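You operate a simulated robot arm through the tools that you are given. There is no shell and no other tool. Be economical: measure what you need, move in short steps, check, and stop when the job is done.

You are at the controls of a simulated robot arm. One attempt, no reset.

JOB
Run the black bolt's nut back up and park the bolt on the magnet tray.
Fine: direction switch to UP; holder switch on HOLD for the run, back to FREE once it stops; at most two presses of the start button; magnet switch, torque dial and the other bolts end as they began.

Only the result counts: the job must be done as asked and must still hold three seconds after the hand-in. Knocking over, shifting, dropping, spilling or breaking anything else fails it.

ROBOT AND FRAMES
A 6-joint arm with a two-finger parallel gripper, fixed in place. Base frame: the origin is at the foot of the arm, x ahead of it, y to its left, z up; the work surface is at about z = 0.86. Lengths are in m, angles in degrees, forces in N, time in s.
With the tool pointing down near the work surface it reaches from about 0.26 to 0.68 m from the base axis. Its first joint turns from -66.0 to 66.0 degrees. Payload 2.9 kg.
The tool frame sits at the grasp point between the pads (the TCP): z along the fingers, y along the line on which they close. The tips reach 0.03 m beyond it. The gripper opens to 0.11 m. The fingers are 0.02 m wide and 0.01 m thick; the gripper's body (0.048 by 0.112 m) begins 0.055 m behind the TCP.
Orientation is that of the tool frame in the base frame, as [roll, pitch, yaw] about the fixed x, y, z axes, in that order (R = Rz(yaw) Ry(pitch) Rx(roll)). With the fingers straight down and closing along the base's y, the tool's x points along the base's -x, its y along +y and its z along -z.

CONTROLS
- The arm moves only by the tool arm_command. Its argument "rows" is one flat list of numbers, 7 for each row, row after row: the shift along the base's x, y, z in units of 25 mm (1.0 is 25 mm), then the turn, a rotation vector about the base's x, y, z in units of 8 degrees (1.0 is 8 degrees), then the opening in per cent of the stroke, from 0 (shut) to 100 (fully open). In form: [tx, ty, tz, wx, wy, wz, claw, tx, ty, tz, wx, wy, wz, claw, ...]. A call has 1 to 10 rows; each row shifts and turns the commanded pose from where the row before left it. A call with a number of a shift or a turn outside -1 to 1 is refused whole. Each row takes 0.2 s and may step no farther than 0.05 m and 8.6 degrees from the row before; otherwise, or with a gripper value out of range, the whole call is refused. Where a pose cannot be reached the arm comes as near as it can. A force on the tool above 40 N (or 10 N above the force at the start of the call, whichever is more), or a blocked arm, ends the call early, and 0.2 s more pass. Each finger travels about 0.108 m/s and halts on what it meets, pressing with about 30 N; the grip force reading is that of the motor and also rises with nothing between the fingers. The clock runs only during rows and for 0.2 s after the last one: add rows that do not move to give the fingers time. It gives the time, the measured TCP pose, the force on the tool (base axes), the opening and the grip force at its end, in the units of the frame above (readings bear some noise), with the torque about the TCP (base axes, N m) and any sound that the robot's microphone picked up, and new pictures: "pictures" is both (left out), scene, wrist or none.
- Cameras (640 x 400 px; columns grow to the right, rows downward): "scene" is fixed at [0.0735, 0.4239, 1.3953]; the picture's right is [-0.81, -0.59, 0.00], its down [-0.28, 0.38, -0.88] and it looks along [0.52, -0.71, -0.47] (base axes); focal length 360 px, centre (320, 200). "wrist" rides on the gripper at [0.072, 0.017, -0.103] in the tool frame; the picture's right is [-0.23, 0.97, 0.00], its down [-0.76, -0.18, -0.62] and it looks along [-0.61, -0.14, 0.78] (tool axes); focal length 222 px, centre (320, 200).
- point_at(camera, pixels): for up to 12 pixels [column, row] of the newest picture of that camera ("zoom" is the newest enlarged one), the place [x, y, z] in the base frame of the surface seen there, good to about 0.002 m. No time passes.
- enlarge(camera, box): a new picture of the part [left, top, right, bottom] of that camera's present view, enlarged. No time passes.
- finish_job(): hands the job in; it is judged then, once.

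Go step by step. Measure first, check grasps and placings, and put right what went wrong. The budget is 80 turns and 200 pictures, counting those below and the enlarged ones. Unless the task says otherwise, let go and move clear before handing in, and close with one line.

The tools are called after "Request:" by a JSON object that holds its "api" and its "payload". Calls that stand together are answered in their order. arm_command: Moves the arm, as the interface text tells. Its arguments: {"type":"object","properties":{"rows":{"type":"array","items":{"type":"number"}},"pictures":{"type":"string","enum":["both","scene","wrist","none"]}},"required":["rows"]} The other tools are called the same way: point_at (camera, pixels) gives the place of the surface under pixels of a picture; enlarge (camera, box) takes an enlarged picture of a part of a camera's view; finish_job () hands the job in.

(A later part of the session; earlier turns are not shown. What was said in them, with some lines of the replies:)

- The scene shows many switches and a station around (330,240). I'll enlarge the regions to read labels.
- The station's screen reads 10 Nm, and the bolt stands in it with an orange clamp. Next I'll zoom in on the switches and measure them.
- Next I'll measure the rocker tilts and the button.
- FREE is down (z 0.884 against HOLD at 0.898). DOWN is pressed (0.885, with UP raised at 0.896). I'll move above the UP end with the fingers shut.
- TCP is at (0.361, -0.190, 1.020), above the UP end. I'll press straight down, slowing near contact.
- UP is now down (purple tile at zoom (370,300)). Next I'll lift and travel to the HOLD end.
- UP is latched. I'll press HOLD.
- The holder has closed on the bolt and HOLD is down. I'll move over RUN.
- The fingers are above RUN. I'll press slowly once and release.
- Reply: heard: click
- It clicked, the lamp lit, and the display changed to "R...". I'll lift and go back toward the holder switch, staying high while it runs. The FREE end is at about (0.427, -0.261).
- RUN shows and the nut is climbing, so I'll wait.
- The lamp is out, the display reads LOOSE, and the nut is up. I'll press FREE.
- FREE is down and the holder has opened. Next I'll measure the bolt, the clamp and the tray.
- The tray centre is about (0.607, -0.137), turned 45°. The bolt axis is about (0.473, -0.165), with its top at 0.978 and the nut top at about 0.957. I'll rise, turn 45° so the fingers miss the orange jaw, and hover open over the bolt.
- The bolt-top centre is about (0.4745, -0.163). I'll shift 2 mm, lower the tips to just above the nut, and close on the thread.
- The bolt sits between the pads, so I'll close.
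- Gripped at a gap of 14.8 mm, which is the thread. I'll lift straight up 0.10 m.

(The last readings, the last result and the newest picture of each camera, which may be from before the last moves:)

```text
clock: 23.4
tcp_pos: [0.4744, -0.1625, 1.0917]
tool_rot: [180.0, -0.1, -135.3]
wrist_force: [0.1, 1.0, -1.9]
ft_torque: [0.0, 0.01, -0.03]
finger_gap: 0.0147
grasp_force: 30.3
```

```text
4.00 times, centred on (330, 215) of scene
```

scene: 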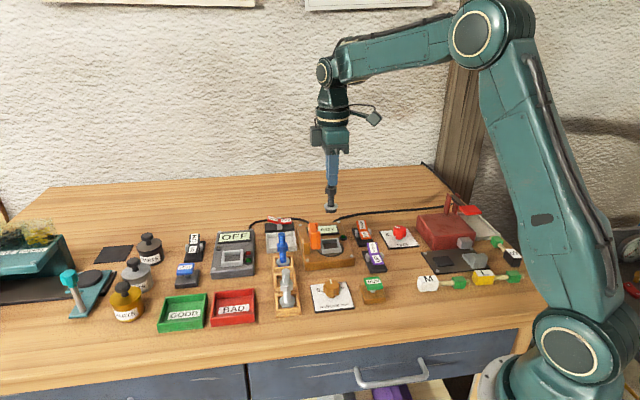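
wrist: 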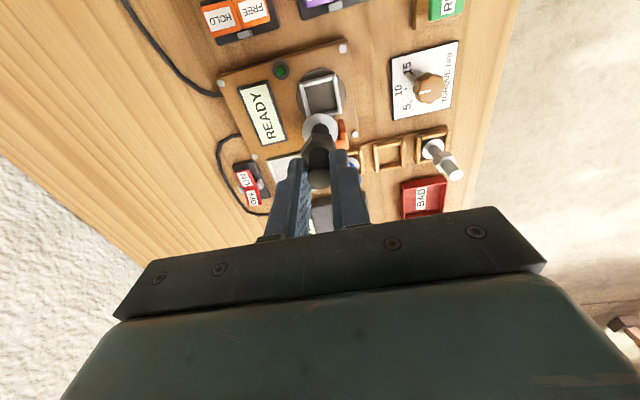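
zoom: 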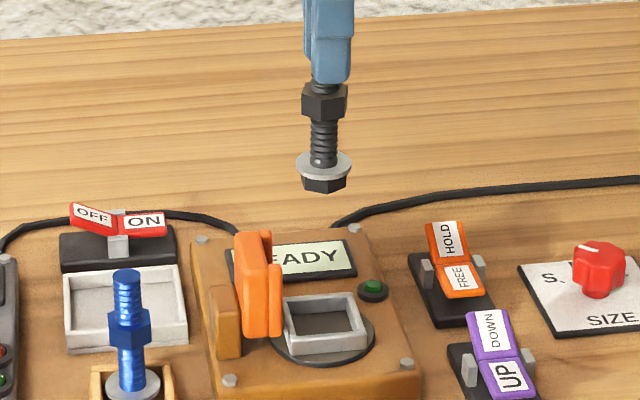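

The bolt is held upright with its hex head clear. I'll measure the head bottom and carry it over the tray centre.

Request:
{"api": "point_at", "payload": {"camera": "zoom", "pixels": [[325, 190], [323, 175], [325, 92], [258, 235]]}}

Request:
{"api": "arm_command", "payload": {"rows": [0.6, 0.11, 0.1, 0, 0, 0, 0, 0.8, 0.15, 0, 0, 0, 0, 0, 0.8, 0.15, 0, 0, 0, 0, 0, 0.8, 0.15, 0, 0, 0, 0, 0, 0.8, 0.15, 0, 0, 0, 0, 0, 0.8, 0.15, 0, 0, 0, 0, 0, 0.7, 0.15, 0, 0, 0, 0, 0, 0, 0, 0, 0, 0, 0, 0]}}

Request:
{"api": "enlarge", "payload": {"camera": "scene", "box": [240, 170, 320, 270]}}

```text
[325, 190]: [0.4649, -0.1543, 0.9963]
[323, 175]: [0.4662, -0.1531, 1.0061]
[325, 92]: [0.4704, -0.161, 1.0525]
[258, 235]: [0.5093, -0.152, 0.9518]
```

```text
clock: 25.2
tcp_pos: [0.6066, -0.139, 1.094]
tool_rot: [180.0, 0.0, -135.2]
wrist_force: [0.5, 0.3, -1.9]
ft_torque: [0.0, 0.04, 0.01]
finger_gap: 0.0146
grasp_force: 29.4
```

scene: 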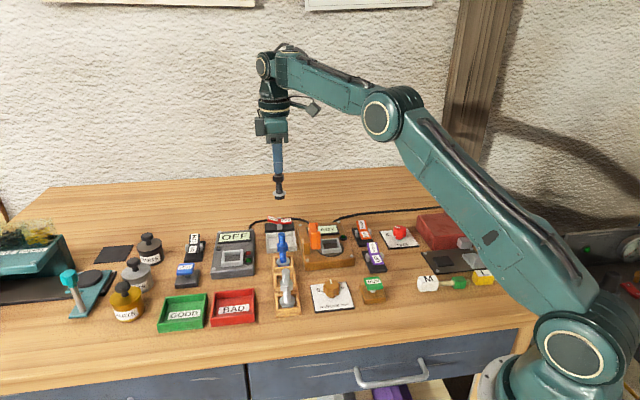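
wrist: 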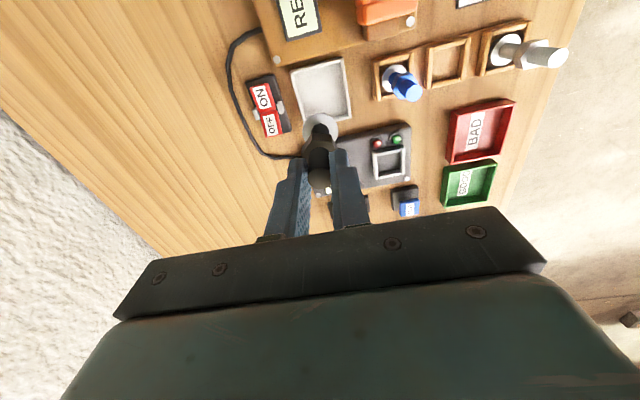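

```text
4.00 times, centred on (280, 220) of scene
```

zoom: 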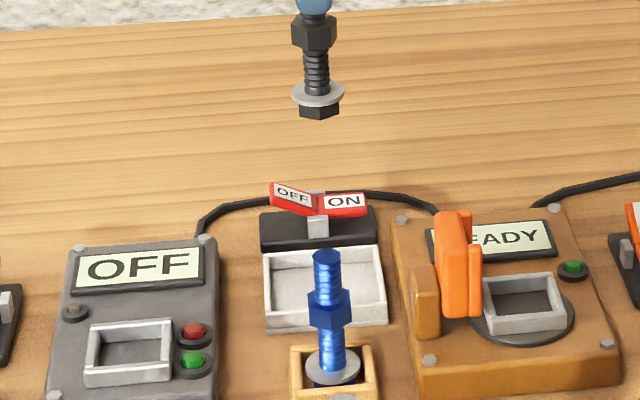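

The head bottom is about 0.097 below the TCP. I'll descend most of the way.

Request:
{"api": "arm_command", "payload": {"rows": [0, 0.04, -0.8, 0, 0, 0, 0, 0, 0.04, -0.8, 0, 0, 0, 0, 0, 0, -0.8, 0, 0, 0, 0, 0, 0, -0.8, 0, 0, 0, 0, 0, 0, -0.7, 0, 0, 0, 0, 0, 0, -0.4, 0, 0, 0, 0]}}

Request:
{"api": "enlarge", "payload": {"camera": "scene", "box": [250, 200, 310, 260]}}

Request:
{"api": "enlarge", "payload": {"camera": "wrist", "box": [220, 60, 420, 220]}}

```text
clock: 26.6
tcp_pos: [0.6067, -0.1367, 0.9859]
tool_rot: [179.9, 0.0, -135.2]
wrist_force: [-0.1, 0.3, -2.5]
ft_torque: [0.01, -0.02, 0.0]
finger_gap: 0.0148
grasp_force: 30.0
```

scene: 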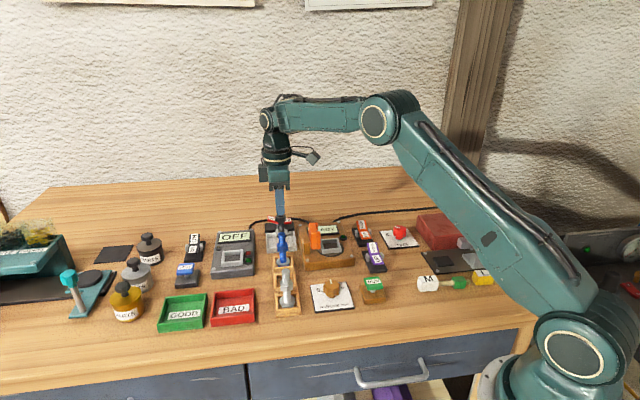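
wrist: 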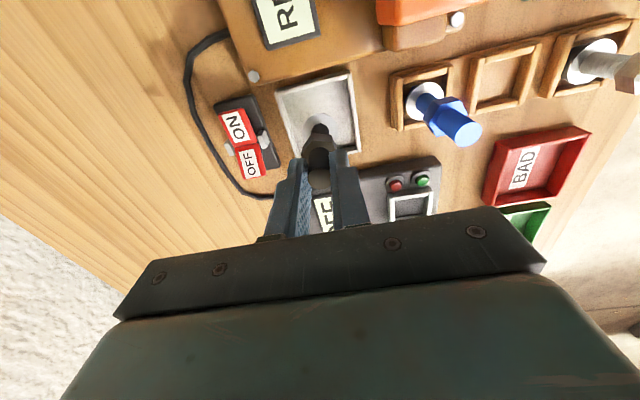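

```text
6.67 times, centred on (280, 230) of scene
```

zoom: 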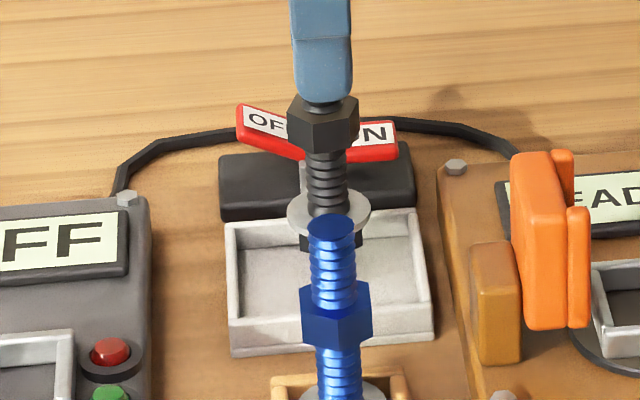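

```text
2.50 times, centred on (320, 140) of wrist
```

zoom: 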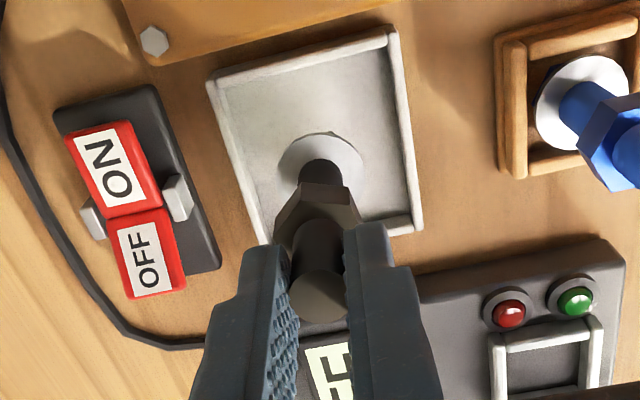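

It's about 22 mm above the floor and well inside the tray. I'll lower it slowly.

Request:
{"api": "arm_command", "payload": {"rows": [0, 0, -0.15, 0, 0, 0, 0, 0, 0, -0.15, 0, 0, 0, 0, 0, 0, -0.15, 0, 0, 0, 0, 0, 0, -0.1, 0, 0, 0, 0, 0, 0, -0.1, 0, 0, 0, 0, 0, 0, -0.08, 0, 0, 0, 0], "pictures": "scene"}}

Request:
{"api": "enlarge", "payload": {"camera": "scene", "box": [250, 200, 310, 260]}}

```text
clock: 28.0
tcp_pos: [0.6075, -0.1359, 0.9693]
tool_rot: [180.0, 0.0, -135.2]
wrist_force: [0.2, -1.0, -2.0]
ft_torque: [-0.02, -0.01, 0.0]
finger_gap: 0.0146
grasp_force: 30.0
```

scene: 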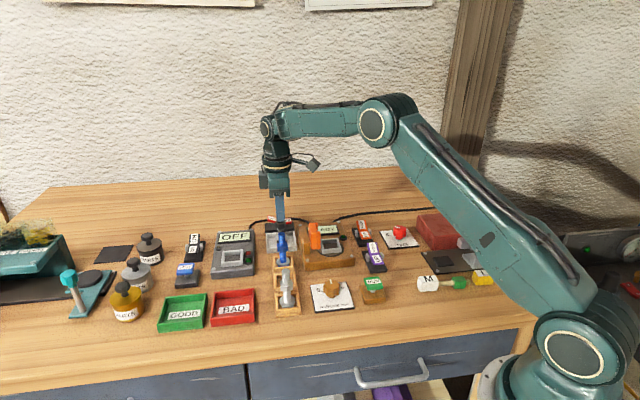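

```text
6.67 times, centred on (280, 230) of scene
```

zoom: 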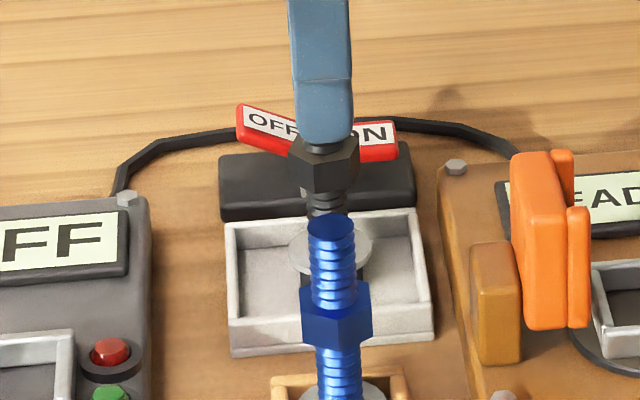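

No contact yet (force still -2.0 N). I'll keep going in small steps.

Request:
{"api": "arm_command", "payload": {"rows": [0, 0, -0.07, 0, 0, 0, 0, 0, 0, -0.07, 0, 0, 0, 0, 0, 0, 0, 0, 0, 0, 0], "pictures": "none"}}

```text
clock: 28.8
tcp_pos: [0.6056, -0.1366, 0.9651]
tool_rot: [-180.0, 0.0, -135.2]
wrist_force: [-0.4, -0.4, -2.0]
ft_torque: [0.03, -0.01, -0.02]
finger_gap: 0.0146
grasp_force: 30.0
```

Request:
{"api": "arm_command", "payload": {"rows": [0, 0, -0.06, 0, 0, 0, 0, 0, 0, -0.06, 0, 0, 0, 0, 0, 0, 0, 0, 0, 0, 0], "pictures": "scene"}}

Request:
{"api": "enlarge", "payload": {"camera": "scene", "box": [250, 200, 310, 260]}}

```text
clock: 29.6
tcp_pos: [0.6059, -0.1361, 0.9646]
tool_rot: [-179.8, 0.1, -135.2]
wrist_force: [-2.5, 0.1, 6.8]
ft_torque: [-0.03, 0.28, 0.04]
finger_gap: 0.0147
grasp_force: 29.9
```

scene: 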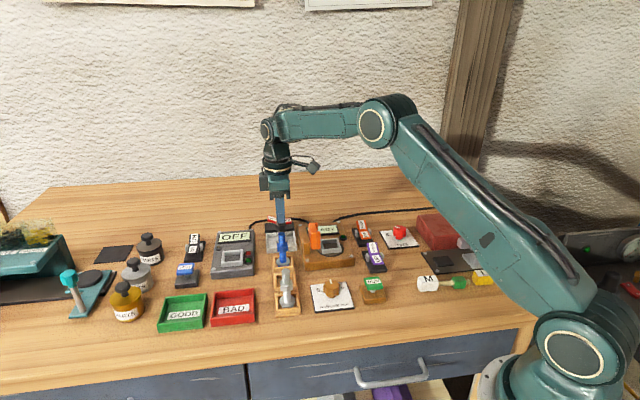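

```text
6.67 times, centred on (280, 230) of scene
```

zoom: 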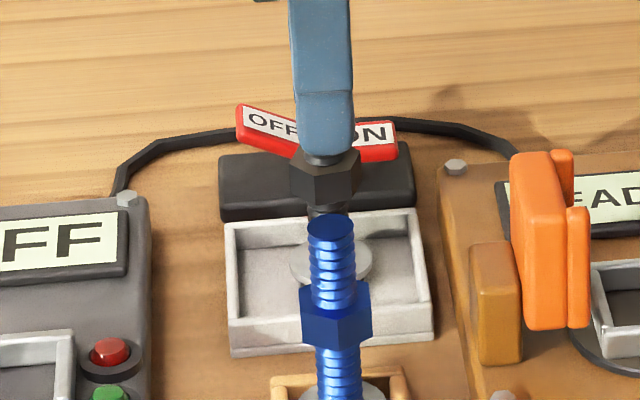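

It's in contact at +6.8 N. I'll ease off slightly, open, and rise straight up.

Request:
{"api": "arm_command", "payload": {"rows": [0, 0, 0.04, 0, 0, 0, 0, 0, 0, 0, 0, 0, 0, 20, 0, 0, 0, 0, 0, 0, 40, 0, 0, 0, 0, 0, 0, 45, 0, 0, 0.4, 0, 0, 0, 45, 0, 0, 0.8, 0, 0, 0, 45, 0, 0, 0.8, 0, 0, 0, 45, 0, 0, 0.8, 0, 0, 0, 45, 0, 0, 0.8, 0, 0, 0, 45]}}

Request:
{"api": "enlarge", "payload": {"camera": "scene", "box": [240, 200, 400, 300]}}

Request:
{"api": "enlarge", "payload": {"camera": "wrist", "box": [220, 0, 540, 220]}}

```text
clock: 31.6
tcp_pos: [0.6075, -0.1362, 1.0527]
tool_rot: [-180.0, 0.1, -135.2]
wrist_force: [0.4, 0.5, 0.6]
ft_torque: [0.0, -0.01, 0.0]
finger_gap: 0.0498
grasp_force: 0.2
```

scene: 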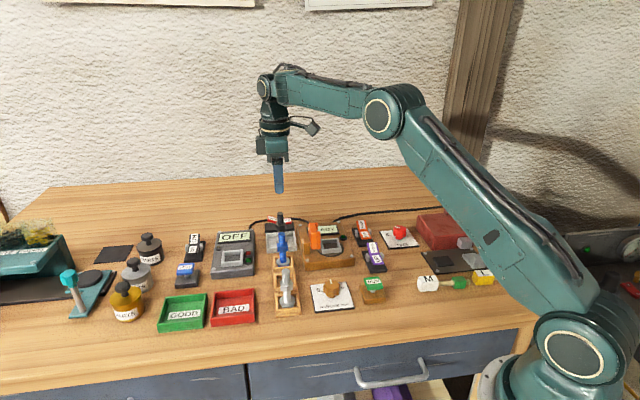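
wrist: 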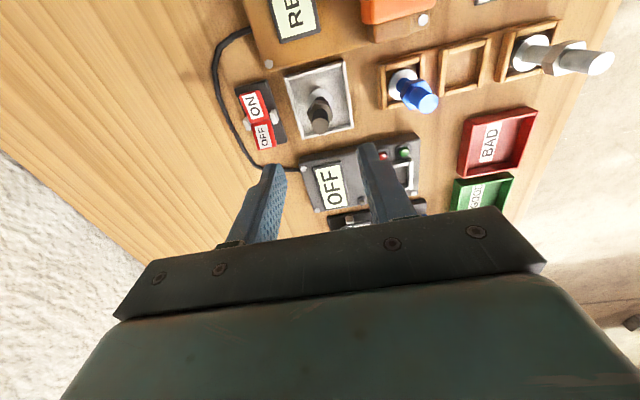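

```text
4.00 times, centred on (320, 250) of scene
```

zoom: 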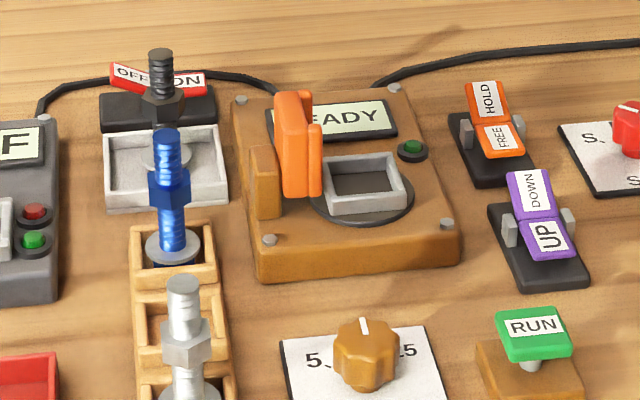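

```text
1.82 times, centred on (380, 110) of wrist
```

zoom: 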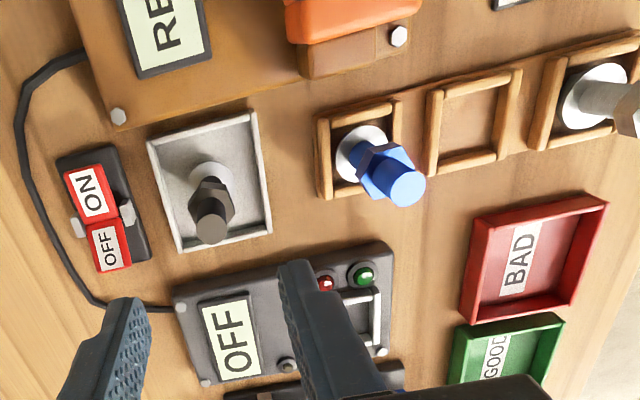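

The black bolt stands upright in the magnet tray with its nut still up. The switches read UP and FREE, and the magnet switch and torque dial look unchanged. The hand is clear, so I'm handing in.

Request:
{"api": "finish_job", "payload": {}}

```text
The job is handed in.
```

The black bolt's nut is run back up, with the display reading LOOSE after one press of RUN. The bolt stands upright on the magnet tray, direction is on UP, the holder is back on FREE, and nothing else was moved.
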